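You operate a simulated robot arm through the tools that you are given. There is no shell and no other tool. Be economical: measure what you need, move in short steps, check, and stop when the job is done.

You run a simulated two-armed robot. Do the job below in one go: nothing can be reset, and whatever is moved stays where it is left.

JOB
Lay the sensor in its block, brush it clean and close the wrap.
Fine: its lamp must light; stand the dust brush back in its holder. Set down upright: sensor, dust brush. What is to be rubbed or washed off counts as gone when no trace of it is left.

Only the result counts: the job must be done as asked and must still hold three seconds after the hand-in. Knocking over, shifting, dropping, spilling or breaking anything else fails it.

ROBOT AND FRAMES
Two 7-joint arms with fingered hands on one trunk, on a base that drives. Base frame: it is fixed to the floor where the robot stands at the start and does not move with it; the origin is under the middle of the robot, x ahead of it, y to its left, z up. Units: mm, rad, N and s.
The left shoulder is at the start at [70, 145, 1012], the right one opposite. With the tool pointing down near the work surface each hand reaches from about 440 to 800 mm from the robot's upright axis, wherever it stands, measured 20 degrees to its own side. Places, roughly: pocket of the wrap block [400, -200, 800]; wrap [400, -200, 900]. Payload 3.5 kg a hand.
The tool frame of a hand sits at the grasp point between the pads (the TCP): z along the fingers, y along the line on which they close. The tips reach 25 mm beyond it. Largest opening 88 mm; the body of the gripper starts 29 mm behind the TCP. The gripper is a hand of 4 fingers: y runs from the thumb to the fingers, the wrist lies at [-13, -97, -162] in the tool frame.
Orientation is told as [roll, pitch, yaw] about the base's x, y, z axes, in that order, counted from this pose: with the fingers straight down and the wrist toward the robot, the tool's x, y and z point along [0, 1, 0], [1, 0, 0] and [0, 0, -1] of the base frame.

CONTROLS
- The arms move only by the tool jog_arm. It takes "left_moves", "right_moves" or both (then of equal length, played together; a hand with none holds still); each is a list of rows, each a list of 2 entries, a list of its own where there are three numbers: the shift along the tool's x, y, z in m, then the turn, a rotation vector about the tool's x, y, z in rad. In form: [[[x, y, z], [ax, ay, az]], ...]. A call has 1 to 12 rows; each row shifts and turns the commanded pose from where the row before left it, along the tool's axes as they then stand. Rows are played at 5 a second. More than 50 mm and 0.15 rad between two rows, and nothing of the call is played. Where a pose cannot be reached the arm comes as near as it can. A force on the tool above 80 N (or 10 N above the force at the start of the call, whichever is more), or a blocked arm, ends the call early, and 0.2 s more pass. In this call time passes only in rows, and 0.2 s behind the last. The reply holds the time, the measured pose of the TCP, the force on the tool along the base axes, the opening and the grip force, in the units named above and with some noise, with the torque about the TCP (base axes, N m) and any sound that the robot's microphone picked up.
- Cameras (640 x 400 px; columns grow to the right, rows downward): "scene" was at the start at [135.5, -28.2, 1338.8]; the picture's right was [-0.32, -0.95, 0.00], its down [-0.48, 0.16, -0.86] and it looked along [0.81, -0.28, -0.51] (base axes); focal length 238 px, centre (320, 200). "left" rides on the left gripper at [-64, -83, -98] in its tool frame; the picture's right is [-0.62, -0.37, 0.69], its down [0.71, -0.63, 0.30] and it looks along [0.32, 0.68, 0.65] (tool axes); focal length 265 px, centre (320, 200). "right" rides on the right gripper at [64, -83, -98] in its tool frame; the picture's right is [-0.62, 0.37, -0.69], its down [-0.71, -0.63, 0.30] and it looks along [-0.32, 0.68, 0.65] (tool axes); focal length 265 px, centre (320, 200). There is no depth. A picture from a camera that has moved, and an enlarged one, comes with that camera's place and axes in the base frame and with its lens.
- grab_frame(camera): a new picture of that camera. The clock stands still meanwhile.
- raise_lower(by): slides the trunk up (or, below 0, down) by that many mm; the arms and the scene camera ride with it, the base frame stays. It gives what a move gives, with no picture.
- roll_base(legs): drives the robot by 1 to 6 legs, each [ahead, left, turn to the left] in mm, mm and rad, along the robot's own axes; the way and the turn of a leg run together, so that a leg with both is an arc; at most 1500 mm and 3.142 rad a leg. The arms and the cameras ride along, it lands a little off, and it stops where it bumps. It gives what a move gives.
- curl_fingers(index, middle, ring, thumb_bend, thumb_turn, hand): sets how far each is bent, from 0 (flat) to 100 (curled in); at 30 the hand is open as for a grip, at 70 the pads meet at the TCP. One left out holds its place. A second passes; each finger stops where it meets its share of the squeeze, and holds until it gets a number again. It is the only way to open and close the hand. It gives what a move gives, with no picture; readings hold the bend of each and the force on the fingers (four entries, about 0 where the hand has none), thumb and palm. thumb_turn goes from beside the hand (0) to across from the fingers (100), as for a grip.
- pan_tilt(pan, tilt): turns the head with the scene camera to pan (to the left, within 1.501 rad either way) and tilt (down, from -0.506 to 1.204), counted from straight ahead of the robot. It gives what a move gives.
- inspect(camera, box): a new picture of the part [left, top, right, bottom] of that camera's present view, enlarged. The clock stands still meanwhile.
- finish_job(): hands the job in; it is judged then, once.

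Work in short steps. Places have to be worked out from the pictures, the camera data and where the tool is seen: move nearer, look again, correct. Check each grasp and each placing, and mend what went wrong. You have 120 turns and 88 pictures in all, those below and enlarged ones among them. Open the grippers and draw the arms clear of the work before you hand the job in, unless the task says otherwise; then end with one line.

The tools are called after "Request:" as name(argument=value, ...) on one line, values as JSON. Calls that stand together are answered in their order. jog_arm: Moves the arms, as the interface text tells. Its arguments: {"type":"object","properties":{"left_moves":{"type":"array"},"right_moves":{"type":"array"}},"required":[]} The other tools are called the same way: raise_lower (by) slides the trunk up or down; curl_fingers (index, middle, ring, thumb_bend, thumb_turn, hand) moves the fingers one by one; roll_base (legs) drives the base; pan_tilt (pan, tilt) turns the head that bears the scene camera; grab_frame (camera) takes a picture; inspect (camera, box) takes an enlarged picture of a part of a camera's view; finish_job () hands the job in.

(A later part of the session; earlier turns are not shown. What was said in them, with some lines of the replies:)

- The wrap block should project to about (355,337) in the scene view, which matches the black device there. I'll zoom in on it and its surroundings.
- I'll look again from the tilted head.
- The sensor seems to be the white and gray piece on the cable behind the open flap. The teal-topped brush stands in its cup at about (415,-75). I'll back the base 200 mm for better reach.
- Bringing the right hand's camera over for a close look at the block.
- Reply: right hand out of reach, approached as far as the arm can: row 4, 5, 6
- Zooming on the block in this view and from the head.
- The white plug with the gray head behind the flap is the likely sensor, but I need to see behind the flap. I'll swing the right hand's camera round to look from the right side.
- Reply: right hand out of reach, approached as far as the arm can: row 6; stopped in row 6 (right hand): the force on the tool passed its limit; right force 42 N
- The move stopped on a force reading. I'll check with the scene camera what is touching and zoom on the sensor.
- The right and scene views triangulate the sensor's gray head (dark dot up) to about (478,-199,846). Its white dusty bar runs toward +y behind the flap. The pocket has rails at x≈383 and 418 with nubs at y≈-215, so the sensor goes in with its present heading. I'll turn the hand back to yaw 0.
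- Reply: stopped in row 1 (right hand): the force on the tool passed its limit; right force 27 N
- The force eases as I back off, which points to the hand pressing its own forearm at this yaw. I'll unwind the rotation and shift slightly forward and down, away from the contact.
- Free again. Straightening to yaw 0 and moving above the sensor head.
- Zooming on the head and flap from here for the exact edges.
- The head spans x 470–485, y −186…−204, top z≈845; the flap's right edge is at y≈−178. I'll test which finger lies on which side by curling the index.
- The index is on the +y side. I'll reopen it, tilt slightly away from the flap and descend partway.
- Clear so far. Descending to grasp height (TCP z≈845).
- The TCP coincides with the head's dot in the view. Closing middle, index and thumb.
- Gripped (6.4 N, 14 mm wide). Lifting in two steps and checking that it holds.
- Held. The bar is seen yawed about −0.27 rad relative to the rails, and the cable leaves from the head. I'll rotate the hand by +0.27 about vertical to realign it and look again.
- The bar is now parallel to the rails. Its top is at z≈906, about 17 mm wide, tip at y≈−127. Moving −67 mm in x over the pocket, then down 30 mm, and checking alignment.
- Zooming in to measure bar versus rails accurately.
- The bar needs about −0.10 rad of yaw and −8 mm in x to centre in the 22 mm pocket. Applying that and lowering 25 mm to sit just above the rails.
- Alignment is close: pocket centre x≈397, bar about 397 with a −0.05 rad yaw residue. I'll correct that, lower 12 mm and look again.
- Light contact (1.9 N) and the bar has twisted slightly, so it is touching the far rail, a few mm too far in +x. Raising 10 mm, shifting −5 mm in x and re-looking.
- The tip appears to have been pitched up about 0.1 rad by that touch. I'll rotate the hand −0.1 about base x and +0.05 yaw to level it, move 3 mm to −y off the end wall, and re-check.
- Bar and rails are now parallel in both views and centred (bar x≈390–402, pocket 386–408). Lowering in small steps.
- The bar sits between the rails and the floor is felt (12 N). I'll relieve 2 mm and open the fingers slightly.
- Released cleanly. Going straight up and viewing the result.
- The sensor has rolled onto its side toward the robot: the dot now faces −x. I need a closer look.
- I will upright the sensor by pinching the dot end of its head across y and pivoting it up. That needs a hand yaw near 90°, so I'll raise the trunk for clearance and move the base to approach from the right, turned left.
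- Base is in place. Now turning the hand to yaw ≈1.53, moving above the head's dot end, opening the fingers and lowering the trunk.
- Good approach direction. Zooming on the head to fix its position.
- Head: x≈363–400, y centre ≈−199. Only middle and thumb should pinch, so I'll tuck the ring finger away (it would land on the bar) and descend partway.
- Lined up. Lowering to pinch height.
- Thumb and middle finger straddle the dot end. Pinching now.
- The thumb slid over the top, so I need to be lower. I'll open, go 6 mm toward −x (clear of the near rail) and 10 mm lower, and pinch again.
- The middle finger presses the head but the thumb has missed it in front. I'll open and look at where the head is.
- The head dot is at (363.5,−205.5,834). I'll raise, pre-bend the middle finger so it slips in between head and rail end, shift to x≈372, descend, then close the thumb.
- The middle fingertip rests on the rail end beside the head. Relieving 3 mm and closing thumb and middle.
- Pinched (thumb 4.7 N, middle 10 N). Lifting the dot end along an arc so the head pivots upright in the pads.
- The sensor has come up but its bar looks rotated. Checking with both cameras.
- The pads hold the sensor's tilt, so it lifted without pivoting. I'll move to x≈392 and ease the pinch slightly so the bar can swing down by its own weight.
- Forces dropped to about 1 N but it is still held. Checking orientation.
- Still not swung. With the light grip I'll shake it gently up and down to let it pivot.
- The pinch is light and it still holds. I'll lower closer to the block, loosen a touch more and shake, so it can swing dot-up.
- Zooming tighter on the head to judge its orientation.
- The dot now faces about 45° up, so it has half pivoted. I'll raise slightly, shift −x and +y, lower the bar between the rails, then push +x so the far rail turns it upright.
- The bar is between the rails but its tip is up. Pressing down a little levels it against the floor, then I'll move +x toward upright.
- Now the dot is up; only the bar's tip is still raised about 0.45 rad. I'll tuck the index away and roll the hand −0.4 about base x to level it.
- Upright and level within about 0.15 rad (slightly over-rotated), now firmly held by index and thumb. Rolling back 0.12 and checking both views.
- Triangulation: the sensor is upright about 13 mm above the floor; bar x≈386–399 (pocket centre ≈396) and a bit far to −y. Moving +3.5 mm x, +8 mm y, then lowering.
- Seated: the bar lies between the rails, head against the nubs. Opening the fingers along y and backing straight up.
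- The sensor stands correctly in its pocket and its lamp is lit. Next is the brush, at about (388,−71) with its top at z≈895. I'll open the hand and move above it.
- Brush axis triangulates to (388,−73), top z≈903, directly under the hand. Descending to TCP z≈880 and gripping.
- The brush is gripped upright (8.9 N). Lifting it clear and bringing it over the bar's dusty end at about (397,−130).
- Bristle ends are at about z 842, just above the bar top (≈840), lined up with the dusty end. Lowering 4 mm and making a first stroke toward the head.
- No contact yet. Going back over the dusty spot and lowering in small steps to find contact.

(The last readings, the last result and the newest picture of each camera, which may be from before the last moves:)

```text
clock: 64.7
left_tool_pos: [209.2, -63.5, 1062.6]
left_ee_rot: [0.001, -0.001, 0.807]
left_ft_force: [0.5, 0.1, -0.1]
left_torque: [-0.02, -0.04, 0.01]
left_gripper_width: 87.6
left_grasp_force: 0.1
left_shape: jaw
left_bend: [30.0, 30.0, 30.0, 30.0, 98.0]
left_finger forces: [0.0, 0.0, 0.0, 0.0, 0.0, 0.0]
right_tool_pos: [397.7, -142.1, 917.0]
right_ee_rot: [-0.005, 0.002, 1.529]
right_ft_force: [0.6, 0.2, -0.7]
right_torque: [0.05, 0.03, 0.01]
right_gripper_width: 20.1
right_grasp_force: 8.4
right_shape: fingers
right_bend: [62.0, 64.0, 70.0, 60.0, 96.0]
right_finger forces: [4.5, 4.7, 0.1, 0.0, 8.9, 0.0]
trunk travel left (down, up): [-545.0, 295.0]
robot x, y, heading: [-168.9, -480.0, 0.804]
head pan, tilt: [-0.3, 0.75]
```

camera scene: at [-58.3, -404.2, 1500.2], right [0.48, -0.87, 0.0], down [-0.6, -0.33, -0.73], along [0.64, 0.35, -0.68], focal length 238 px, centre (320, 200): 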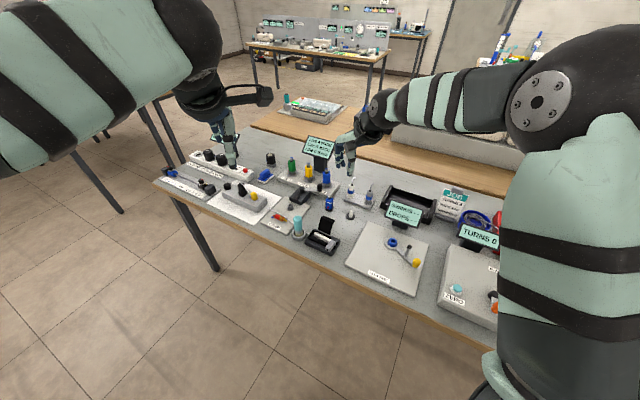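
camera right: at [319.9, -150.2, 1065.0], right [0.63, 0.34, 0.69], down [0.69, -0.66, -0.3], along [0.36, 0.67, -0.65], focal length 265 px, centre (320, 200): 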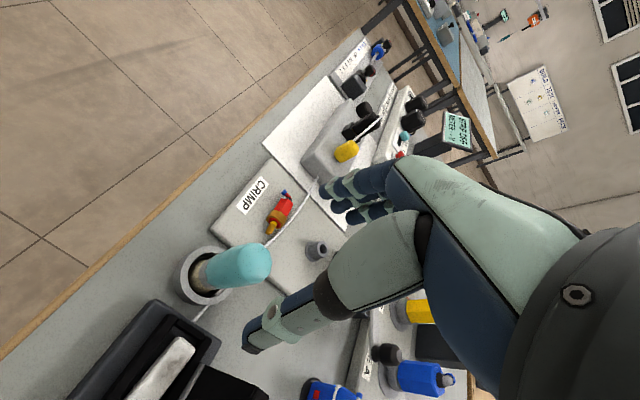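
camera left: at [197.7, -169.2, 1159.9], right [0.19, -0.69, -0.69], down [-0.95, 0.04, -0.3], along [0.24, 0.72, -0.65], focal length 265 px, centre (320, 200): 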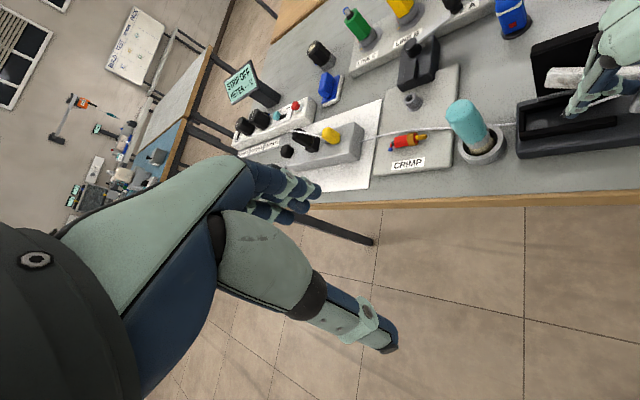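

Still nothing felt. Down 3 mm more, then a look.

Request:
jog_arm(right_moves=[[[0, 0, 0.002], [0, 0, 0]], [[0, 0, 0.001], [0, 0, 0]]])

Request:
inspect(camera="scene", box=[308, 168, 352, 206])

```text
clock: 65.3
left_tool_pos: [208.2, -62.2, 1063.5]
left_ee_rot: [0.001, 0.0, 0.806]
left_ft_force: [-0.2, -0.1, -0.4]
left_torque: [0.0, 0.0, -0.01]
left_gripper_width: 87.7
left_grasp_force: 0.1
left_shape: jaw
left_bend: [30.0, 30.0, 30.0, 30.0, 98.0]
left_finger forces: [0.1, 0.0, 0.0, 0.1, 0.1, 0.1]
right_tool_pos: [397.3, -142.1, 913.6]
right_ee_rot: [-0.005, -0.001, 1.529]
right_ft_force: [-0.2, -0.8, 0.7]
right_torque: [0.0, -0.01, 0.03]
right_gripper_width: 19.6
right_grasp_force: 9.2
right_shape: fingers
right_bend: [62.0, 64.0, 70.0, 60.0, 96.0]
right_finger forces: [4.5, 4.7, 0.0, 0.1, 9.0, 0.1]
trunk travel left (down, up): [-545.0, 295.0]
robot x, y, heading: [-164.1, -478.6, 0.804]
head pan, tilt: [-0.3, 0.75]
```

```text
10.53 times, centred on (330, 187) of scene
camera zoom: at [-59.0, -403.8, 1290.2], right [0.48, -0.87, 0.0], down [-0.6, -0.33, -0.73], along [0.64, 0.35, -0.68], focal length 2507 px, centre (215, 337)
```

zoom: 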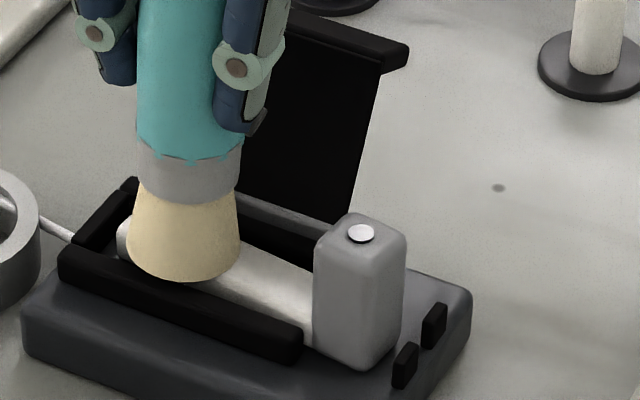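

The bristles now look to be right at the bar. I'll lower 2 mm more and make back-and-forth strokes over the patch.

Request:
jog_arm(right_moves=[[[0, 0, 0.002], [0, 0, 0]], [[0, 0.008, 0], [0, 0, 0]], [[0, 0.008, 0], [0, 0, 0]], [[0, -0.012, 0], [0, 0, 0]], [[0, -0.012, 0], [0, 0, 0]], [[0, -0.012, 0], [0, 0, 0]]])

```text
clock: 66.7
left_tool_pos: [207.8, -63.5, 1064.3]
left_ee_rot: [0.001, -0.002, 0.808]
left_ft_force: [0.0, -0.5, -0.2]
left_torque: [0.0, -0.02, 0.02]
left_gripper_width: 87.2
left_grasp_force: 0.0
left_shape: jaw
left_bend: [30.0, 30.0, 30.0, 30.0, 98.0]
left_finger forces: [0.0, 0.0, 0.1, 0.1, 0.0, 0.1]
right_tool_pos: [396.2, -161.1, 912.4]
right_ee_rot: [-0.006, -0.001, 1.529]
right_ft_force: [0.2, 1.7, 5.2]
right_torque: [0.06, 0.0, 0.02]
right_gripper_width: 19.8
right_grasp_force: 9.8
right_shape: fingers
right_bend: [62.0, 65.0, 70.0, 61.0, 96.0]
right_finger forces: [5.3, 5.6, 0.0, 0.1, 8.9, 0.0]
trunk travel left (down, up): [-545.0, 295.0]
robot x, y, heading: [-162.7, -482.7, 0.805]
head pan, tilt: [-0.3, 0.75]
```

Good contact (5 N down, friction felt). Brushing back and forth over the whole bar.

Request:
jog_arm(right_moves=[[[0, 0.012, 0], [0, 0, 0]], [[0, 0.012, 0], [0, 0, 0]], [[0, 0.012, 0], [0, 0, 0]], [[0, -0.012, 0], [0, 0, 0]], [[0, -0.012, 0], [0, 0, 0]], [[0, -0.012, 0], [0, 0, 0]], [[0, 0.012, 0], [0, 0, 0]], [[0, 0.012, 0], [0, 0, 0]], [[0, 0.012, 0], [0, 0, 0]], [[0, -0.012, 0], [0, 0, 0]], [[0, -0.012, 0], [0, 0, 0]], [[0, -0.012, 0], [0, 0, 0]]])

Request:
jog_arm(right_moves=[[[0, 0, -0.03], [0, 0, 0]], [[0, 0, -0.04], [0, 0, 0]], [[0.003, 0.04, -0.01], [0, 0, 0]], [[0.003, 0.049, 0], [0, 0, 0]]])

Request:
inspect(camera="scene", box=[304, 160, 360, 206])

```text
clock: 69.3
left_tool_pos: [207.4, -63.4, 1063.3]
left_ee_rot: [-0.002, -0.002, 0.807]
left_ft_force: [0.8, -0.3, 0.0]
left_torque: [-0.02, -0.01, 0.0]
left_gripper_width: 87.6
left_grasp_force: 0.1
left_shape: jaw
left_bend: [30.0, 30.0, 30.0, 30.0, 98.0]
left_finger forces: [0.1, 0.0, 0.0, 0.0, 0.0, 0.0]
right_tool_pos: [396.1, -161.6, 913.0]
right_ee_rot: [-0.006, 0.0, 1.529]
right_ft_force: [0.0, 0.5, 5.3]
right_torque: [0.01, 0.01, 0.01]
right_gripper_width: 19.8
right_grasp_force: 10.1
right_shape: fingers
right_bend: [63.0, 65.0, 70.0, 61.0, 96.0]
right_finger forces: [5.1, 5.5, 0.1, 0.1, 9.0, 0.1]
trunk travel left (down, up): [-545.0, 295.0]
robot x, y, heading: [-165.1, -483.3, 0.808]
head pan, tilt: [-0.3, 0.75]
```

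```text
clock: 70.3
left_tool_pos: [209.0, -60.7, 1061.5]
left_ee_rot: [-0.002, 0.0, 0.807]
left_ft_force: [-0.8, 0.3, 0.2]
left_torque: [-0.01, -0.01, -0.01]
left_gripper_width: 87.5
left_grasp_force: 0.0
left_shape: jaw
left_bend: [30.0, 30.0, 30.0, 30.0, 98.0]
left_finger forces: [0.0, 0.1, 0.0, 0.1, 0.0, 0.0]
right_tool_pos: [395.0, -72.0, 988.6]
right_ee_rot: [-0.004, 0.006, 1.527]
right_ft_force: [0.5, 0.0, -0.6]
right_torque: [-0.02, 0.02, 0.01]
right_gripper_width: 19.6
right_grasp_force: 8.7
right_shape: fingers
right_bend: [63.0, 65.0, 70.0, 61.0, 96.0]
right_finger forces: [4.3, 4.6, 0.1, 0.0, 8.5, 0.0]
trunk travel left (down, up): [-545.0, 295.0]
robot x, y, heading: [-169.7, -481.7, 0.807]
head pan, tilt: [-0.3, 0.75]
```

```text
8.70 times, centred on (332, 183) of scene
camera zoom: at [-57.8, -401.2, 1289.9], right [0.48, -0.87, 0.0], down [-0.6, -0.33, -0.73], along [0.64, 0.35, -0.68], focal length 2071 px, centre (216, 348)
```

zoom: 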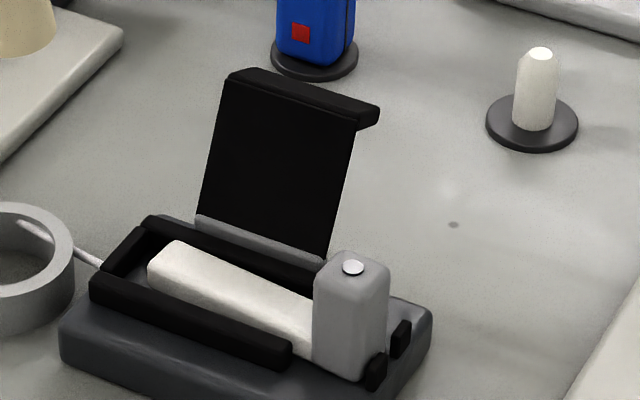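

The bar is clean and the lamp is still lit. Returning the brush to its cup at the pick position (389,−73,883).

Request:
jog_arm(right_moves=[[[0.006, -0.001, 0], [0, 0, 0]], [[0, 0, 0.03], [0, 0, 0]], [[0, 0, 0.03], [0, 0, 0]]])

Request:
inspect(camera="scene", box=[285, 150, 340, 210])

```text
clock: 71.1
left_tool_pos: [208.7, -61.8, 1062.0]
left_ee_rot: [0.0, 0.0, 0.807]
left_ft_force: [0.2, 0.0, 0.1]
left_torque: [0.01, -0.01, -0.02]
left_gripper_width: 87.5
left_grasp_force: 0.0
left_shape: jaw
left_bend: [30.0, 30.0, 30.0, 30.0, 98.0]
left_finger forces: [0.0, 0.1, 0.1, 0.0, 0.1, 0.0]
right_tool_pos: [390.5, -73.4, 932.3]
right_ee_rot: [-0.004, 0.002, 1.528]
right_ft_force: [-0.5, -0.3, -0.7]
right_torque: [-0.01, 0.01, 0.02]
right_gripper_width: 19.4
right_grasp_force: 8.5
right_shape: fingers
right_bend: [63.0, 65.0, 70.0, 61.0, 96.0]
right_finger forces: [4.4, 4.5, 0.0, 0.1, 8.4, 0.0]
trunk travel left (down, up): [-545.0, 295.0]
robot x, y, heading: [-165.2, -480.2, 0.809]
head pan, tilt: [-0.3, 0.75]
```

```text
6.67 times, centred on (312, 180) of scene
camera zoom: at [-58.3, -403.5, 1290.1], right [0.48, -0.87, 0.0], down [-0.6, -0.33, -0.73], along [0.64, 0.35, -0.68], focal length 1588 px, centre (370, 333)
```

zoom: 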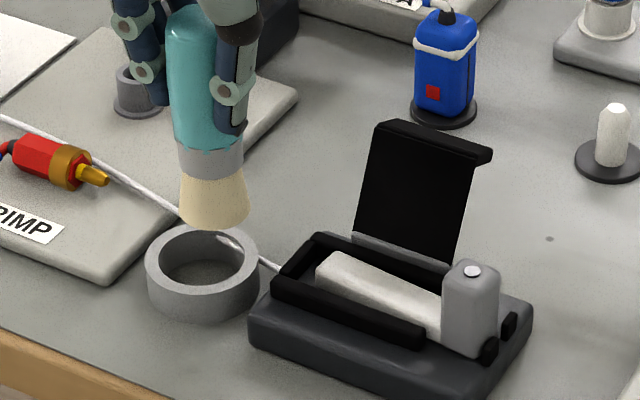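

The brush hangs vertically; my estimates say its bottom is about (3.5, −4) mm off the cup centre. I'll correct by (−3.5,+4) and lower to just above the rim, then look.

Request:
jog_arm(right_moves=[[[0.0037, 0.0038, 0], [0, 0, 0]], [[0, 0, 0.02], [0, 0, 0]], [[0, 0, 0.006], [0, 0, 0]]])

Request:
inspect(camera="scene", box=[285, 165, 325, 205])

```text
clock: 71.9
left_tool_pos: [208.2, -61.9, 1063.5]
left_ee_rot: [-0.001, 0.0, 0.807]
left_ft_force: [0.2, 0.4, 0.2]
left_torque: [-0.02, 0.0, 0.03]
left_gripper_width: 87.8
left_grasp_force: 0.0
left_shape: jaw
left_bend: [30.0, 30.0, 30.0, 30.0, 98.0]
left_finger forces: [0.0, 0.0, 0.0, 0.0, 0.0, 0.1]
right_tool_pos: [385.2, -68.0, 905.0]
right_ee_rot: [-0.006, 0.001, 1.529]
right_ft_force: [0.1, -0.7, -0.5]
right_torque: [0.01, -0.02, 0.0]
right_gripper_width: 19.5
right_grasp_force: 8.5
right_shape: fingers
right_bend: [63.0, 65.0, 70.0, 61.0, 96.0]
right_finger forces: [4.3, 4.4, 0.1, 0.1, 8.3, 0.0]
trunk travel left (down, up): [-545.0, 295.0]
robot x, y, heading: [-166.3, -480.9, 0.808]
head pan, tilt: [-0.3, 0.75]
```

```text
10.00 times, centred on (305, 185) of scene
camera zoom: at [-58.7, -403.7, 1290.2], right [0.48, -0.87, 0.0], down [-0.6, -0.33, -0.73], along [0.64, 0.35, -0.68], focal length 2382 px, centre (470, 350)
```

zoom: 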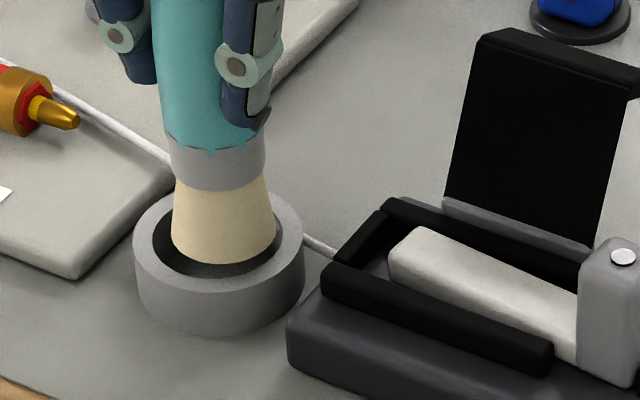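

The bristles are over the cup opening, about 2 mm too far in +x. Correcting and lowering to seat.

Request:
jog_arm(right_moves=[[[0.002, 0, 0.005], [0, 0, 0]], [[0, 0, 0.007], [0, 0, 0]], [[0, 0, 0.007], [0, 0, 0]], [[0, 0, 0.0035], [0, 0, 0]]])

```text
clock: 72.9
left_tool_pos: [206.9, -62.3, 1062.6]
left_ee_rot: [0.0, -0.001, 0.808]
left_ft_force: [0.3, 0.4, 0.6]
left_torque: [0.01, -0.04, -0.02]
left_gripper_width: 87.5
left_grasp_force: 0.1
left_shape: jaw
left_bend: [30.0, 30.0, 30.0, 30.0, 98.0]
left_finger forces: [0.0, 0.0, 0.0, 0.0, 0.0, 0.0]
right_tool_pos: [382.2, -69.4, 884.6]
right_ee_rot: [-0.008, -0.001, 1.529]
right_ft_force: [2.2, 3.1, 11.3]
right_torque: [0.02, -0.04, 0.0]
right_gripper_width: 16.5
right_grasp_force: 9.7
right_shape: fingers
right_bend: [64.0, 63.0, 70.0, 62.0, 96.0]
right_finger forces: [4.1, 8.0, 0.1, 0.1, 7.8, 0.0]
trunk travel left (down, up): [-545.0, 295.0]
robot x, y, heading: [-163.5, -484.8, 0.804]
head pan, tilt: [-0.3, 0.75]
```

The brush is on the cup floor (11 N). I'll relieve the load and side force, then open.

Request:
jog_arm(right_moves=[[[-0.002, 0.001, -0.0015], [0, 0, 0]]])

Request:
curl_fingers(hand="right", index=52, middle=52, ring=45, thumb_bend=52)

Request:
inspect(camera="scene", box=[280, 155, 330, 205])

```text
clock: 73.3
left_tool_pos: [206.8, -62.8, 1062.8]
left_ee_rot: [-0.001, -0.001, 0.806]
left_ft_force: [0.4, -0.4, -1.2]
left_torque: [-0.01, -0.02, 0.01]
left_gripper_width: 87.4
left_grasp_force: 0.1
left_shape: jaw
left_bend: [30.0, 30.0, 30.0, 30.0, 98.0]
left_finger forces: [0.1, 0.0, 0.1, 0.0, 0.0, 0.1]
right_tool_pos: [383.7, -68.9, 883.2]
right_ee_rot: [-0.005, 0.002, 1.528]
right_ft_force: [-1.2, 2.0, 7.7]
right_torque: [-0.01, 0.04, 0.01]
right_gripper_width: 16.4
right_grasp_force: 10.3
right_shape: fingers
right_bend: [64.0, 63.0, 70.0, 62.0, 95.0]
right_finger forces: [4.9, 6.8, 0.0, 0.0, 8.3, 0.1]
trunk travel left (down, up): [-545.0, 295.0]
robot x, y, heading: [-164.4, -481.0, 0.804]
head pan, tilt: [-0.3, 0.75]
```

```text
clock: 74.3
left_tool_pos: [208.6, -62.7, 1063.4]
left_ee_rot: [0.0, 0.0, 0.807]
left_ft_force: [-0.4, -0.6, -0.3]
left_torque: [0.02, 0.02, 0.01]
left_gripper_width: 87.6
left_grasp_force: 0.1
left_shape: jaw
left_bend: [30.0, 30.0, 30.0, 30.0, 98.0]
left_finger forces: [0.0, 0.0, 0.0, 0.0, 0.0, 0.0]
right_tool_pos: [386.0, -68.3, 883.6]
right_ee_rot: [-0.005, 0.001, 1.529]
right_ft_force: [0.1, -0.1, -1.3]
right_torque: [0.0, -0.04, 0.01]
right_gripper_width: 36.7
right_grasp_force: 0.0
right_shape: fingers
right_bend: [52.0, 52.0, 45.0, 52.0, 97.0]
right_finger forces: [0.1, 0.1, 0.0, 0.0, 0.0, 0.0]
trunk travel left (down, up): [-545.0, 295.0]
robot x, y, heading: [-163.5, -483.0, 0.807]
head pan, tilt: [-0.3, 0.75]
```

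```text
8.00 times, centred on (305, 180) of scene
camera zoom: at [-58.8, -403.7, 1290.2], right [0.48, -0.87, 0.0], down [-0.6, -0.33, -0.73], along [0.64, 0.35, -0.68], focal length 1906 px, centre (440, 360)
```

zoom: 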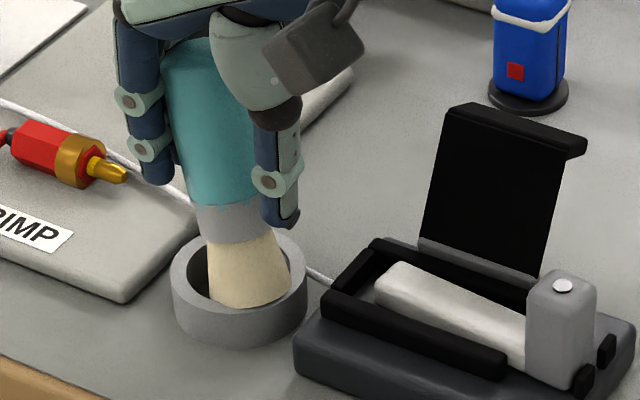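

The brush is leaning and not fully down; it is jammed against the front of the cup, so I was too far in −x. I'll regrip, lift 16 mm, move toward the original pick position and look.

Request:
curl_fingers(hand="right", index=70, middle=70, ring=70, thumb_bend=70)

Request:
jog_arm(right_moves=[[[0, 0, -0.012], [0, 0, 0]], [[0, 0, -0.01], [0, 0, 0]], [[-0.004, -0.001, 0], [0, 0, 0]]])

Request:
inspect(camera="scene", box=[280, 155, 330, 205])

```text
clock: 75.3
left_tool_pos: [207.6, -62.1, 1062.3]
left_ee_rot: [-0.001, -0.001, 0.806]
left_ft_force: [0.2, -0.4, -0.5]
left_torque: [-0.03, 0.01, 0.03]
left_gripper_width: 87.7
left_grasp_force: 0.1
left_shape: jaw
left_bend: [30.0, 30.0, 30.0, 30.0, 98.0]
left_finger forces: [0.0, 0.0, 0.0, 0.0, 0.0, 0.1]
right_tool_pos: [385.0, -67.4, 885.5]
right_ee_rot: [-0.007, 0.0, 1.529]
right_ft_force: [0.2, 1.1, 2.2]
right_torque: [0.03, -0.02, -0.02]
right_gripper_width: 15.4
right_grasp_force: 7.8
right_shape: fingers
right_bend: [65.0, 64.0, 69.0, 61.0, 96.0]
right_finger forces: [2.6, 5.3, 0.4, 0.0, 7.2, 0.0]
trunk travel left (down, up): [-545.0, 295.0]
robot x, y, heading: [-168.7, -483.9, 0.808]
head pan, tilt: [-0.3, 0.75]
```

```text
clock: 76.1
left_tool_pos: [208.5, -62.2, 1063.5]
left_ee_rot: [0.001, -0.001, 0.807]
left_ft_force: [0.4, 0.0, -0.5]
left_torque: [-0.04, 0.0, -0.05]
left_gripper_width: 87.5
left_grasp_force: 0.1
left_shape: jaw
left_bend: [30.0, 30.0, 30.0, 30.0, 98.0]
left_finger forces: [0.1, 0.0, 0.0, 0.1, 0.0, 0.1]
right_tool_pos: [390.9, -69.1, 905.7]
right_ee_rot: [-0.003, 0.0, 1.527]
right_ft_force: [0.2, -0.9, -0.3]
right_torque: [0.02, -0.03, 0.01]
right_gripper_width: 15.0
right_grasp_force: 7.9
right_shape: fingers
right_bend: [65.0, 64.0, 69.0, 61.0, 95.0]
right_finger forces: [2.3, 4.5, 0.3, 0.0, 7.5, 0.0]
trunk travel left (down, up): [-545.0, 295.0]
robot x, y, heading: [-164.9, -481.3, 0.808]
head pan, tilt: [-0.3, 0.75]
```

```text
8.00 times, centred on (305, 180) of scene
camera zoom: at [-58.1, -403.7, 1290.1], right [0.48, -0.87, 0.0], down [-0.6, -0.33, -0.73], along [0.64, 0.35, -0.68], focal length 1906 px, centre (440, 360)
```

zoom: 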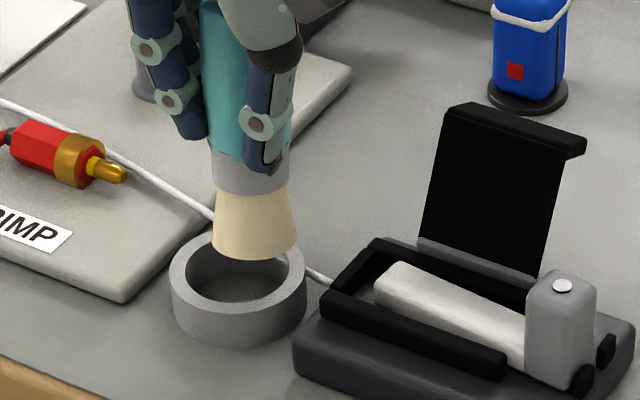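

The brush has slid up about 15 mm in the hand; its bottom needs (−6,+4) mm to be over the cup centre. Moving there and lowering in steps.

Request:
jog_arm(right_moves=[[[0.0066, 0.0038, 0], [0, 0, 0]], [[0, 0, 0.009], [0, 0, 0]], [[0, 0, 0.008], [0, 0, 0]], [[0, 0, 0.007], [0, 0, 0]]])

```text
clock: 77.1
left_tool_pos: [207.4, -63.0, 1062.9]
left_ee_rot: [-0.001, -0.003, 0.806]
left_ft_force: [-0.1, 0.1, 0.2]
left_torque: [-0.02, -0.06, -0.01]
left_gripper_width: 87.9
left_grasp_force: 0.0
left_shape: jaw
left_bend: [30.0, 30.0, 30.0, 30.0, 98.0]
left_finger forces: [0.0, 0.0, 0.0, 0.0, 0.1, 0.1]
right_tool_pos: [384.2, -64.8, 884.6]
right_ee_rot: [-0.006, -0.003, 1.529]
right_ft_force: [-0.2, 1.6, 5.5]
right_torque: [0.04, 0.01, 0.04]
right_gripper_width: 15.2
right_grasp_force: 8.0
right_shape: fingers
right_bend: [65.0, 64.0, 69.0, 61.0, 95.0]
right_finger forces: [3.0, 5.5, 0.5, 0.0, 7.7, 0.0]
trunk travel left (down, up): [-545.0, 295.0]
robot x, y, heading: [-164.1, -480.1, 0.807]
head pan, tilt: [-0.3, 0.75]
```

Contact again at the same height: the rim must be at z≈823 (lower than I assumed), which puts the cup centre at (390,−72.5) and the brush bottom about 11 mm to −y of the TCP. I'll raise 8 mm, move to (389.5,−61.5) and lower.

Request:
jog_arm(right_moves=[[[0, 0, -0.008], [0, 0, 0]], [[-0.0052, 0.0035, 0], [0, 0, 0]], [[0, 0, 0.008], [0, 0, 0]], [[0, 0, 0.004], [0, 0, 0]]])

```text
clock: 78.1
left_tool_pos: [208.7, -61.7, 1063.1]
left_ee_rot: [0.0, 0.0, 0.807]
left_ft_force: [0.8, 0.6, 0.5]
left_torque: [0.0, -0.01, 0.01]
left_gripper_width: 87.7
left_grasp_force: 0.0
left_shape: jaw
left_bend: [30.0, 30.0, 30.0, 30.0, 98.0]
left_finger forces: [0.0, 0.0, 0.0, 0.0, 0.1, 0.0]
right_tool_pos: [390.0, -62.1, 878.2]
right_ee_rot: [-0.008, 0.002, 1.529]
right_ft_force: [0.7, -0.2, -0.8]
right_torque: [0.02, -0.04, -0.02]
right_gripper_width: 15.2
right_grasp_force: 7.6
right_shape: fingers
right_bend: [65.0, 64.0, 69.0, 61.0, 95.0]
right_finger forces: [2.4, 4.6, 0.5, 0.0, 7.6, 0.0]
trunk travel left (down, up): [-545.0, 295.0]
robot x, y, heading: [-165.1, -479.7, 0.809]
head pan, tilt: [-0.3, 0.75]
```

Now at z 878 with no contact, so the bristles went inside the cup. Continuing down to the floor.

Request:
jog_arm(right_moves=[[[0, 0, 0.004], [0, 0, 0]], [[0, 0, 0.003], [0, 0, 0]]])

```text
clock: 78.7
left_tool_pos: [209.4, -62.7, 1062.8]
left_ee_rot: [0.0, 0.0, 0.806]
left_ft_force: [-0.3, -0.6, 0.2]
left_torque: [-0.02, 0.06, 0.0]
left_gripper_width: 87.5
left_grasp_force: 0.1
left_shape: jaw
left_bend: [30.0, 30.0, 30.0, 30.0, 98.0]
left_finger forces: [0.0, 0.0, 0.0, 0.1, 0.1, 0.1]
right_tool_pos: [388.4, -63.3, 871.3]
right_ee_rot: [-0.005, 0.002, 1.528]
right_ft_force: [-0.3, -0.7, -1.1]
right_torque: [0.01, -0.04, 0.01]
right_gripper_width: 15.0
right_grasp_force: 6.8
right_shape: fingers
right_bend: [65.0, 64.0, 69.0, 61.0, 95.0]
right_finger forces: [2.4, 4.6, 0.5, 0.0, 7.5, 0.1]
trunk travel left (down, up): [-545.0, 295.0]
robot x, y, heading: [-167.0, -482.3, 0.809]
head pan, tilt: [-0.3, 0.75]
```

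Request:
jog_arm(right_moves=[[[0, 0, 0.003], [0, 0, 0]], [[0, 0, 0.002], [0, 0, 0]]])

```text
clock: 79.3
left_tool_pos: [206.3, -62.8, 1063.6]
left_ee_rot: [0.0, -0.002, 0.808]
left_ft_force: [0.4, 0.1, -0.2]
left_torque: [0.01, 0.0, 0.0]
left_gripper_width: 87.8
left_grasp_force: 0.1
left_shape: jaw
left_bend: [30.0, 30.0, 30.0, 30.0, 98.0]
left_finger forces: [0.0, 0.0, 0.0, 0.1, 0.0, 0.0]
right_tool_pos: [387.7, -62.9, 869.0]
right_ee_rot: [-0.007, 0.0, 1.529]
right_ft_force: [-1.4, 0.1, 6.2]
right_torque: [-0.03, 0.03, -0.03]
right_gripper_width: 14.9
right_grasp_force: 8.4
right_shape: fingers
right_bend: [66.0, 64.0, 70.0, 61.0, 95.0]
right_finger forces: [2.8, 4.9, 0.1, 0.1, 8.7, 0.0]
trunk travel left (down, up): [-545.0, 295.0]
robot x, y, heading: [-165.7, -481.8, 0.806]
head pan, tilt: [-0.3, 0.75]
```

Floor contact at z 869 (15 mm below the rim): seated. Relieving, opening wide and rising straight up, then a check.

Request:
jog_arm(right_moves=[[[0, 0, -0.001], [0, 0, 0]]])

Request:
curl_fingers(hand="right", index=35, middle=35, ring=35, thumb_bend=35)

Request:
jog_arm(right_moves=[[[0, -0.006, -0.01], [0, 0, 0]], [[0, 0, -0.03], [0, 0, 0]], [[0, 0, -0.04], [0, 0, 0]], [[0, 0, -0.04], [0, 0, 0]]])

Request:
inspect(camera="scene", box=[285, 155, 360, 210])

```text
clock: 79.7
left_tool_pos: [207.0, -63.3, 1064.1]
left_ee_rot: [0.0, -0.002, 0.807]
left_ft_force: [-0.2, -1.0, 0.1]
left_torque: [-0.02, -0.03, -0.02]
left_gripper_width: 87.5
left_grasp_force: 0.1
left_shape: jaw
left_bend: [30.0, 30.0, 30.0, 30.0, 98.0]
left_finger forces: [0.1, 0.1, 0.0, 0.0, 0.0, 0.0]
right_tool_pos: [388.2, -63.6, 868.7]
right_ee_rot: [-0.004, 0.001, 1.53]
right_ft_force: [-1.4, -0.6, 7.2]
right_torque: [0.0, 0.02, 0.0]
right_gripper_width: 14.7
right_grasp_force: 8.3
right_shape: fingers
right_bend: [66.0, 64.0, 70.0, 61.0, 95.0]
right_finger forces: [2.7, 4.9, 0.0, 0.1, 8.6, 0.0]
trunk travel left (down, up): [-545.0, 295.0]
robot x, y, heading: [-165.6, -480.7, 0.805]
head pan, tilt: [-0.3, 0.75]
```

```text
clock: 80.7
left_tool_pos: [207.9, -62.7, 1063.3]
left_ee_rot: [-0.001, 0.0, 0.804]
left_ft_force: [0.2, 0.4, 0.0]
left_torque: [-0.03, 0.01, 0.01]
left_gripper_width: 87.5
left_grasp_force: 0.1
left_shape: jaw
left_bend: [30.0, 30.0, 30.0, 30.0, 98.0]
left_finger forces: [0.1, 0.0, 0.1, 0.0, 0.1, 0.0]
right_tool_pos: [388.6, -64.1, 866.5]
right_ee_rot: [-0.008, 0.003, 1.53]
right_ft_force: [0.7, 0.1, 0.6]
right_torque: [0.01, 0.0, -0.02]
right_gripper_width: 73.9
right_grasp_force: 0.1
right_shape: fingers
right_bend: [35.0, 35.0, 35.0, 35.0, 97.0]
right_finger forces: [0.0, 0.0, 0.0, 0.0, 0.1, 0.0]
trunk travel left (down, up): [-545.0, 295.0]
robot x, y, heading: [-165.7, -482.2, 0.807]
head pan, tilt: [-0.3, 0.75]
```

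```text
clock: 81.7
left_tool_pos: [208.1, -63.6, 1063.0]
left_ee_rot: [0.0, -0.001, 0.806]
left_ft_force: [0.5, 0.1, 0.6]
left_torque: [0.01, 0.01, -0.03]
left_gripper_width: 87.6
left_grasp_force: 0.0
left_shape: jaw
left_bend: [30.0, 30.0, 30.0, 30.0, 98.0]
left_finger forces: [0.1, 0.0, 0.0, 0.0, 0.1, 0.1]
right_tool_pos: [386.5, -67.0, 987.7]
right_ee_rot: [-0.005, 0.001, 1.529]
right_ft_force: [0.1, 0.2, 0.2]
right_torque: [-0.03, -0.02, 0.02]
right_gripper_width: 73.9
right_grasp_force: 0.1
right_shape: fingers
right_bend: [35.0, 35.0, 35.0, 35.0, 97.0]
right_finger forces: [0.0, 0.0, 0.0, 0.1, 0.0, 0.1]
trunk travel left (down, up): [-545.0, 295.0]
robot x, y, heading: [-168.7, -481.0, 0.805]
head pan, tilt: [-0.3, 0.75]
```

```text
7.27 times, centred on (322, 182) of scene
camera zoom: at [-59.2, -403.9, 1290.2], right [0.48, -0.87, 0.0], down [-0.6, -0.33, -0.73], along [0.64, 0.35, -0.68], focal length 1732 px, centre (302, 327)
```

zoom: 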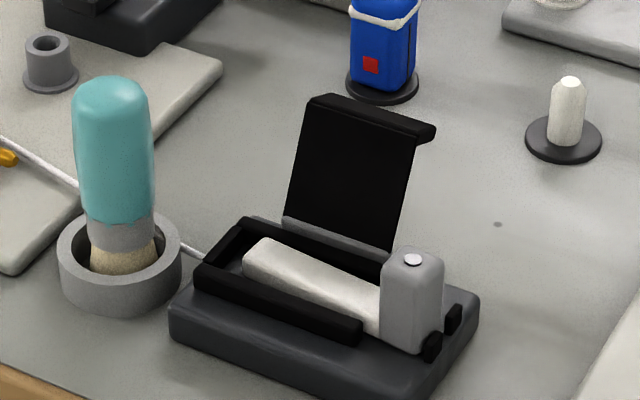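

The brush stands upright in its holder, the bar is clean and the lamp lit. Next, closing the wrap: I'll make a closed-finger point and move behind the flap (+x side).

Request:
curl_fingers(hand="right", index=68, middle=68, ring=68, thumb_bend=60)

Request:
jog_arm(right_moves=[[[-0.0294, -0.0203, 0], [0, 0, 0]], [[-0.0294, -0.0203, 0], [0, 0, 0]], [[-0.0294, -0.0203, 0], [0, 0, 0]], [[-0.026, -0.0203, 0], [0, 0, 0]], [[0, 0, 0.04], [0, 0, 0]], [[0, 0, 0.04], [0, 0, 0]], [[0, 0, 0.033], [0, 0, 0]]])

```text
clock: 82.7
left_tool_pos: [207.5, -61.9, 1062.1]
left_ee_rot: [0.001, 0.001, 0.807]
left_ft_force: [0.7, 0.0, -0.2]
left_torque: [0.0, -0.02, -0.02]
left_gripper_width: 87.6
left_grasp_force: 0.1
left_shape: jaw
left_bend: [30.0, 30.0, 30.0, 30.0, 98.0]
left_finger forces: [0.1, 0.0, 0.0, 0.1, 0.0, 0.0]
right_tool_pos: [386.5, -67.9, 987.1]
right_ee_rot: [-0.005, 0.002, 1.53]
right_ft_force: [0.7, -0.3, -0.5]
right_torque: [0.02, -0.02, -0.01]
right_gripper_width: 11.7
right_grasp_force: 0.1
right_shape: fingers
right_bend: [68.0, 68.0, 68.0, 60.0, 97.0]
right_finger forces: [0.1, 0.1, 0.0, 0.2, 0.0, 0.0]
trunk travel left (down, up): [-545.0, 295.0]
robot x, y, heading: [-165.6, -482.6, 0.804]
head pan, tilt: [-0.3, 0.75]
```

```text
clock: 84.3
left_tool_pos: [209.7, -63.1, 1063.9]
left_ee_rot: [0.0, 0.0, 0.806]
left_ft_force: [0.9, -0.1, 0.1]
left_torque: [0.01, 0.0, 0.01]
left_gripper_width: 87.6
left_grasp_force: 0.1
left_shape: jaw
left_bend: [30.0, 30.0, 30.0, 30.0, 98.0]
left_finger forces: [0.0, 0.1, 0.1, 0.0, 0.0, 0.1]
right_tool_pos: [496.9, -158.3, 871.4]
right_ee_rot: [-0.002, -0.001, 1.528]
right_ft_force: [0.1, -0.4, 0.3]
right_torque: [0.03, -0.02, 0.03]
right_gripper_width: 11.4
right_grasp_force: 0.1
right_shape: fingers
right_bend: [68.0, 68.0, 68.0, 60.0, 97.0]
right_finger forces: [0.1, 0.1, 0.0, 0.0, 0.1, 0.0]
right hand out of reach, approached as far as the arm can: row 4
trunk travel left (down, up): [-545.0, 295.0]
robot x, y, heading: [-163.3, -481.0, 0.81]
head pan, tilt: [-0.3, 0.75]
```

In position behind the flap without contact. Pushing toward −x in steps.

Request:
jog_arm(right_moves=[[[0.01, 0.005, 0], [0, 0, 0]], [[0.012, 0, 0], [0, 0, 0]], [[0.012, 0, 0], [0, 0, 0]], [[0.012, 0, -0.004], [0, 0, 0]]])

```text
clock: 85.3
left_tool_pos: [207.3, -62.2, 1063.3]
left_ee_rot: [0.0, 0.001, 0.807]
left_ft_force: [-0.1, 0.0, -0.1]
left_torque: [0.03, 0.01, 0.03]
left_gripper_width: 87.6
left_grasp_force: 0.1
left_shape: jaw
left_bend: [30.0, 30.0, 30.0, 30.0, 98.0]
left_finger forces: [0.0, 0.0, 0.0, 0.0, 0.0, 0.0]
right_tool_pos: [449.7, -150.5, 876.4]
right_ee_rot: [-0.005, 0.002, 1.529]
right_ft_force: [-0.5, -0.3, -0.4]
right_torque: [-0.01, -0.01, -0.01]
right_gripper_width: 11.7
right_grasp_force: 0.4
right_shape: fingers
right_bend: [68.0, 68.0, 68.0, 60.0, 98.0]
right_finger forces: [0.1, 0.0, 0.0, 0.0, 0.0, 0.1]
trunk travel left (down, up): [-545.0, 295.0]
robot x, y, heading: [-169.1, -482.4, 0.805]
head pan, tilt: [-0.3, 0.75]
```

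No resistance, so the flap swings freely. Continuing past vertical.

Request:
jog_arm(right_moves=[[[0.012, 0, 0], [0, 0, 0]], [[0.012, 0, 0], [0, 0, 0]], [[0.012, 0, 0], [0, 0, 0]], [[0.01, 0, 0], [0, 0, 0]]])

Request:
inspect(camera="scene", box=[305, 150, 365, 210])

```text
clock: 86.3
left_tool_pos: [208.8, -61.2, 1061.8]
left_ee_rot: [0.001, 0.0, 0.806]
left_ft_force: [0.1, -0.1, -0.1]
left_torque: [0.01, 0.01, 0.0]
left_gripper_width: 87.4
left_grasp_force: 0.0
left_shape: jaw
left_bend: [30.0, 30.0, 30.0, 30.0, 98.0]
left_finger forces: [0.1, 0.1, 0.1, 0.0, 0.0, 0.0]
right_tool_pos: [403.8, -149.8, 875.8]
right_ee_rot: [-0.004, 0.001, 1.528]
right_ft_force: [0.1, 0.5, -0.1]
right_torque: [0.01, 0.01, 0.0]
right_gripper_width: 11.5
right_grasp_force: 0.3
right_shape: fingers
right_bend: [68.0, 68.0, 68.0, 60.0, 98.0]
right_finger forces: [0.3, 0.1, 0.1, 0.0, 0.0, 0.0]
trunk travel left (down, up): [-545.0, 295.0]
robot x, y, heading: [-166.3, -482.5, 0.806]
head pan, tilt: [-0.3, 0.75]
```

```text
6.67 times, centred on (335, 180) of scene
camera zoom: at [-59.0, -403.7, 1290.2], right [0.48, -0.87, 0.0], down [-0.6, -0.33, -0.73], along [0.64, 0.35, -0.68], focal length 1588 px, centre (220, 333)
```

zoom: 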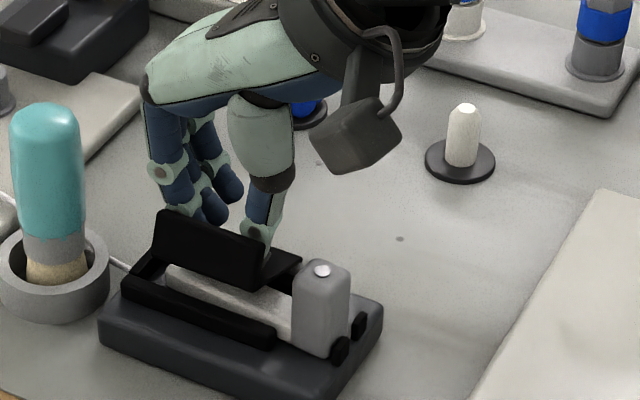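

The flap is past vertical, about halfway closed, with a stiff hinge. I'll push on forward and down, then press it flat.

Request:
jog_arm(right_moves=[[[0.008, 0, 0.002], [0, 0, 0]], [[0.008, 0, 0.004], [0, 0, 0]], [[0.004, 0, 0.004], [0, 0, 0]], [[0, 0, 0.003], [0, 0, 0]]])

```text
clock: 87.3
left_tool_pos: [209.6, -63.9, 1062.6]
left_ee_rot: [0.002, -0.001, 0.806]
left_ft_force: [0.5, 0.7, -1.4]
left_torque: [-0.01, -0.04, -0.04]
left_gripper_width: 87.7
left_grasp_force: 0.0
left_shape: jaw
left_bend: [30.0, 30.0, 30.0, 30.0, 98.0]
left_finger forces: [0.0, 0.0, 0.0, 0.0, 0.1, 0.0]
right_tool_pos: [387.2, -148.7, 865.0]
right_ee_rot: [-0.011, -0.006, 1.523]
right_ft_force: [17.1, 0.9, 13.5]
right_torque: [0.1, -0.19, -0.13]
right_gripper_width: 11.1
right_grasp_force: 10.4
right_shape: fingers
right_bend: [68.0, 68.0, 68.0, 60.0, 99.0]
right_finger forces: [18.1, 0.0, 0.0, 0.0, 3.4, 0.1]
trunk travel left (down, up): [-545.0, 295.0]
robot x, y, heading: [-166.5, -480.4, 0.804]
head pan, tilt: [-0.3, 0.75]
```

High force: pushing at a poor angle. I'll back off, rise above the flap, and press its free edge down from on top.

Request:
jog_arm(right_moves=[[[-0.008, 0, -0.004], [0, 0, 0]], [[-0.006, 0, -0.02], [0, 0, 0]], [[0, 0, -0.025], [0, 0, 0]], [[0.016, 0, 0], [0, 0, 0]], [[0, 0, 0.012], [0, 0, 0]], [[0, 0, 0.01], [0, 0, 0]], [[0, 0, 0.008], [0, 0, 0]]])

```text
clock: 88.9
left_tool_pos: [207.0, -63.1, 1062.9]
left_ee_rot: [0.0, -0.002, 0.807]
left_ft_force: [-0.3, -1.0, 0.6]
left_torque: [0.0, -0.02, 0.0]
left_gripper_width: 87.6
left_grasp_force: 0.1
left_shape: jaw
left_bend: [30.0, 30.0, 30.0, 30.0, 98.0]
left_finger forces: [0.0, 0.0, 0.0, 0.1, 0.0, 0.0]
right_tool_pos: [381.0, -148.5, 883.3]
right_ee_rot: [-0.006, 0.0, 1.528]
right_ft_force: [0.1, 0.0, 5.0]
right_torque: [-0.08, 0.04, -0.04]
right_gripper_width: 11.4
right_grasp_force: 2.2
right_shape: fingers
right_bend: [68.0, 68.0, 68.0, 60.0, 98.0]
right_finger forces: [0.0, 0.0, 0.0, 0.1, 4.6, 0.1]
trunk travel left (down, up): [-545.0, 295.0]
robot x, y, heading: [-168.4, -479.5, 0.803]
head pan, tilt: [-0.3, 0.75]
```

Contact on the flap's free edge from above (5 N). Pressing down further.

Request:
jog_arm(right_moves=[[[0, 0, 0.005], [0, 0, 0]], [[0, 0, 0.005], [0, 0, 0]], [[0, 0, 0.005], [0, 0, 0]]])

```text
clock: 89.7
left_tool_pos: [201.9, -67.5, 1067.1]
left_ee_rot: [-0.002, -0.009, 0.807]
left_ft_force: [-0.2, 0.3, -0.5]
left_torque: [-0.02, 0.01, 0.01]
left_gripper_width: 87.5
left_grasp_force: 0.0
left_shape: jaw
left_bend: [30.0, 30.0, 30.0, 30.0, 98.0]
left_finger forces: [0.1, 0.0, 0.1, 0.0, 0.1, 0.0]
right_tool_pos: [377.0, -148.9, 880.2]
right_ee_rot: [-0.022, -0.019, 1.529]
right_ft_force: [-2.4, -2.3, 47.3]
right_torque: [-1.05, 0.16, -0.04]
right_gripper_width: 11.0
right_grasp_force: 23.4
right_shape: fingers
right_bend: [68.0, 68.0, 68.0, 64.0, 98.0]
right_finger forces: [0.0, 0.0, 0.0, 0.1, 47.0, 0.0]
trunk travel left (down, up): [-545.0, 295.0]
robot x, y, heading: [-166.6, -478.8, 0.809]
head pan, tilt: [-0.3, 0.75]
```

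47 N on the thumb means it is on something solid, so I stop pressing. I'll back off and move clear, then take a look.

Request:
jog_arm(right_moves=[[[0, 0, -0.01], [0, 0, 0]], [[0, 0, -0.04], [0, 0, 0]], [[-0.03, -0.03, -0.04], [0, 0, 0]], [[-0.03, -0.03, -0.02], [0, 0, 0]], [[-0.03, -0.03, 0], [0, 0, 0]]])

Request:
inspect(camera="scene", box=[290, 160, 360, 210])

```text
refused: row 3 steps farther than a row can; nothing moved
```

```text
8.00 times, centred on (325, 185) of scene
camera zoom: at [-66.7, -408.6, 1291.8], right [0.48, -0.87, 0.0], down [-0.59, -0.33, -0.74], along [0.64, 0.36, -0.68], focal length 1906 px, centre (280, 320)
```

zoom: 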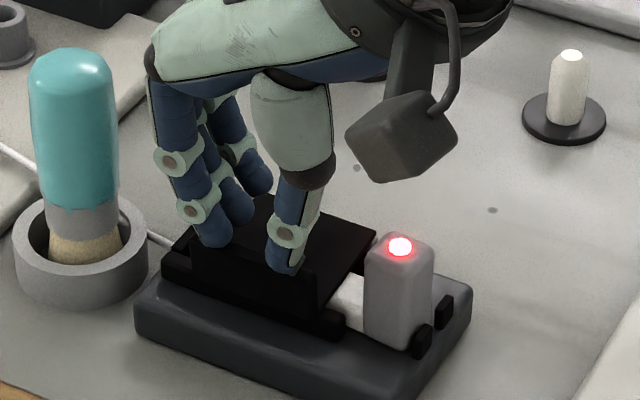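

The wrap is now folded flat over the bar and the lamp glows red. That was my last picture. I'll lift straight up and draw the arm clear.

Request:
jog_arm(right_moves=[[[0, 0, -0.005], [0, 0, 0]], [[0, 0, -0.015], [0, 0, 0]], [[0, 0, -0.04], [0, 0, 0]], [[0, 0, -0.045], [0, 0, 0]], [[0, 0, -0.045], [0, 0, 0]]])

```text
clock: 90.9
left_tool_pos: [207.9, -63.6, 1063.0]
left_ee_rot: [0.0, -0.001, 0.809]
left_ft_force: [-0.7, 0.2, 0.7]
left_torque: [0.0, 0.01, -0.03]
left_gripper_width: 87.7
left_grasp_force: 0.0
left_shape: jaw
left_bend: [30.0, 30.0, 30.0, 30.0, 98.0]
left_finger forces: [0.0, 0.1, 0.1, 0.0, 0.0, 0.1]
right_tool_pos: [379.8, -147.9, 1016.7]
right_ee_rot: [-0.004, 0.0, 1.529]
right_ft_force: [0.4, -0.2, 0.6]
right_torque: [0.0, 0.0, 0.01]
right_gripper_width: 10.9
right_grasp_force: 0.1
right_shape: fingers
right_bend: [68.0, 68.0, 68.0, 60.0, 98.0]
right_finger forces: [0.1, 0.0, 0.0, 0.0, 0.0, 0.2]
trunk travel left (down, up): [-545.0, 295.0]
robot x, y, heading: [-166.6, -484.4, 0.813]
head pan, tilt: [-0.3, 0.75]
```

I'll probe lightly from above to confirm the wrap stayed closed; contact should come at TCP z≈884.

Request:
jog_arm(right_moves=[[[-0.001, 0, 0.04], [0, 0, 0]], [[0, 0, 0.04], [0, 0, 0]], [[0, 0, 0.03], [0, 0, 0]], [[0, 0, 0.015], [0, 0, 0]]])

Request:
jog_arm(right_moves=[[[0, 0, 0.004], [0, 0, 0]], [[0, 0, 0.004], [0, 0, 0]]])

```text
clock: 91.9
left_tool_pos: [207.6, -62.5, 1062.5]
left_ee_rot: [0.0, -0.001, 0.805]
left_ft_force: [-0.7, 1.0, 0.1]
left_torque: [0.02, -0.02, -0.02]
left_gripper_width: 88.0
left_grasp_force: 0.1
left_shape: jaw
left_bend: [30.0, 30.0, 30.0, 30.0, 98.0]
left_finger forces: [0.0, 0.0, 0.0, 0.0, 0.1, 0.0]
right_tool_pos: [382.4, -149.5, 891.6]
right_ee_rot: [-0.006, 0.003, 1.527]
right_ft_force: [-0.3, 0.1, -0.3]
right_torque: [0.02, -0.03, -0.01]
right_gripper_width: 10.7
right_grasp_force: 0.1
right_shape: fingers
right_bend: [68.0, 68.0, 68.0, 60.0, 98.0]
right_finger forces: [0.1, 0.0, 0.0, 0.1, 0.0, 0.1]
trunk travel left (down, up): [-545.0, 295.0]
robot x, y, heading: [-164.0, -482.9, 0.801]
head pan, tilt: [-0.3, 0.75]
```

```text
clock: 92.5
left_tool_pos: [207.2, -63.8, 1063.3]
left_ee_rot: [-0.001, 0.0, 0.806]
left_ft_force: [0.3, 0.2, 0.2]
left_torque: [0.0, -0.01, 0.02]
left_gripper_width: 87.7
left_grasp_force: 0.0
left_shape: jaw
left_bend: [30.0, 30.0, 30.0, 30.0, 98.0]
left_finger forces: [0.0, 0.0, 0.0, 0.1, 0.0, 0.0]
right_tool_pos: [381.6, -147.2, 884.5]
right_ee_rot: [-0.006, 0.002, 1.529]
right_ft_force: [0.8, 0.2, 0.2]
right_torque: [-0.01, -0.02, 0.0]
right_gripper_width: 11.2
right_grasp_force: 0.2
right_shape: fingers
right_bend: [68.0, 68.0, 68.0, 60.0, 98.0]
right_finger forces: [0.1, 0.1, 0.1, 0.0, 0.1, 0.0]
trunk travel left (down, up): [-545.0, 295.0]
robot x, y, heading: [-168.5, -482.8, 0.807]
head pan, tilt: [-0.3, 0.75]
```

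One or two mm further to feel the surface.

Request:
jog_arm(right_moves=[[[0, 0, 0.0015], [0, 0, 0]], [[0, 0, 0.001], [0, 0, 0]]])

```text
clock: 93.1
left_tool_pos: [206.9, -61.6, 1063.9]
left_ee_rot: [0.0, -0.001, 0.805]
left_ft_force: [-0.7, 0.0, -0.7]
left_torque: [-0.06, -0.03, -0.03]
left_gripper_width: 87.3
left_grasp_force: 0.1
left_shape: jaw
left_bend: [30.0, 30.0, 30.0, 30.0, 98.0]
left_finger forces: [0.0, 0.0, 0.1, 0.0, 0.0, 0.0]
right_tool_pos: [381.4, -148.4, 883.7]
right_ee_rot: [-0.007, -0.003, 1.531]
right_ft_force: [-0.5, 0.7, 5.6]
right_torque: [-0.09, 0.05, 0.0]
right_gripper_width: 11.0
right_grasp_force: 3.5
right_shape: fingers
right_bend: [68.0, 68.0, 68.0, 60.0, 98.0]
right_finger forces: [0.0, 0.0, 0.0, 0.0, 5.6, 0.0]
trunk travel left (down, up): [-545.0, 295.0]
robot x, y, heading: [-167.8, -482.6, 0.806]
head pan, tilt: [-0.3, 0.75]
```

Contact at 883.7, exactly as when closed, so the wrap stays shut. Withdrawing up and clear, then opening the hand.

Request:
jog_arm(right_moves=[[[0, 0, -0.01], [0, 0, 0]], [[0, 0, -0.04], [0, 0, 0]], [[0, 0, -0.045], [0, 0, 0]], [[0, 0, -0.045], [0, 0, 0]], [[0, -0.02, -0.04], [0, 0, 0]], [[0, -0.03, -0.03], [0, 0, 0]]])

Request:
curl_fingers(hand="right", index=30, middle=30, ring=30, thumb_bend=30)

Request:
finish_job()

```text
clock: 94.5
left_tool_pos: [207.4, -64.1, 1063.5]
left_ee_rot: [0.001, -0.002, 0.808]
left_ft_force: [-0.2, -0.2, -0.4]
left_torque: [0.05, -0.05, 0.02]
left_gripper_width: 87.3
left_grasp_force: 0.1
left_shape: jaw
left_bend: [30.0, 30.0, 30.0, 30.0, 98.0]
left_finger forces: [0.0, 0.0, 0.0, 0.1, 0.0, 0.1]
right_tool_pos: [378.3, -199.2, 1091.7]
right_ee_rot: [-0.006, 0.0, 1.529]
right_ft_force: [-0.2, 0.3, 0.1]
right_torque: [0.0, -0.01, 0.0]
right_gripper_width: 10.9
right_grasp_force: 0.0
right_shape: fingers
right_bend: [68.0, 68.0, 68.0, 60.0, 98.0]
right_finger forces: [0.0, 0.1, 0.0, 0.0, 0.1, 0.0]
trunk travel left (down, up): [-545.0, 295.0]
robot x, y, heading: [-166.6, -480.3, 0.8]
head pan, tilt: [-0.3, 0.75]
```

```text
clock: 95.5
left_tool_pos: [208.5, -63.0, 1063.4]
left_ee_rot: [0.0, 0.0, 0.806]
left_ft_force: [-0.3, -0.5, -0.1]
left_torque: [0.01, 0.04, -0.01]
left_gripper_width: 87.5
left_grasp_force: 0.1
left_shape: jaw
left_bend: [30.0, 30.0, 30.0, 30.0, 98.0]
left_finger forces: [0.0, 0.0, 0.1, 0.0, 0.0, 0.0]
right_tool_pos: [379.0, -197.3, 1092.2]
right_ee_rot: [-0.005, 0.003, 1.528]
right_ft_force: [0.5, 1.7, -0.5]
right_torque: [-0.01, -0.02, 0.06]
right_gripper_width: 84.3
right_grasp_force: 0.1
right_shape: fingers
right_bend: [30.0, 30.0, 30.0, 30.0, 98.0]
right_finger forces: [0.0, 0.0, 0.0, 0.0, 0.0, 0.0]
trunk travel left (down, up): [-545.0, 295.0]
robot x, y, heading: [-161.7, -481.3, 0.805]
head pan, tilt: [-0.3, 0.75]
```

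```text
The job is handed in.
```

The job is handed in: the sensor lies upright in its block with no dust visible, its lamp glowed red in my last picture, the wrap is closed (a light touch afterwards found it still shut), and the brush stands upright in its holder. The sensor rolled onto its side in the block once and I set it upright again before brushing.
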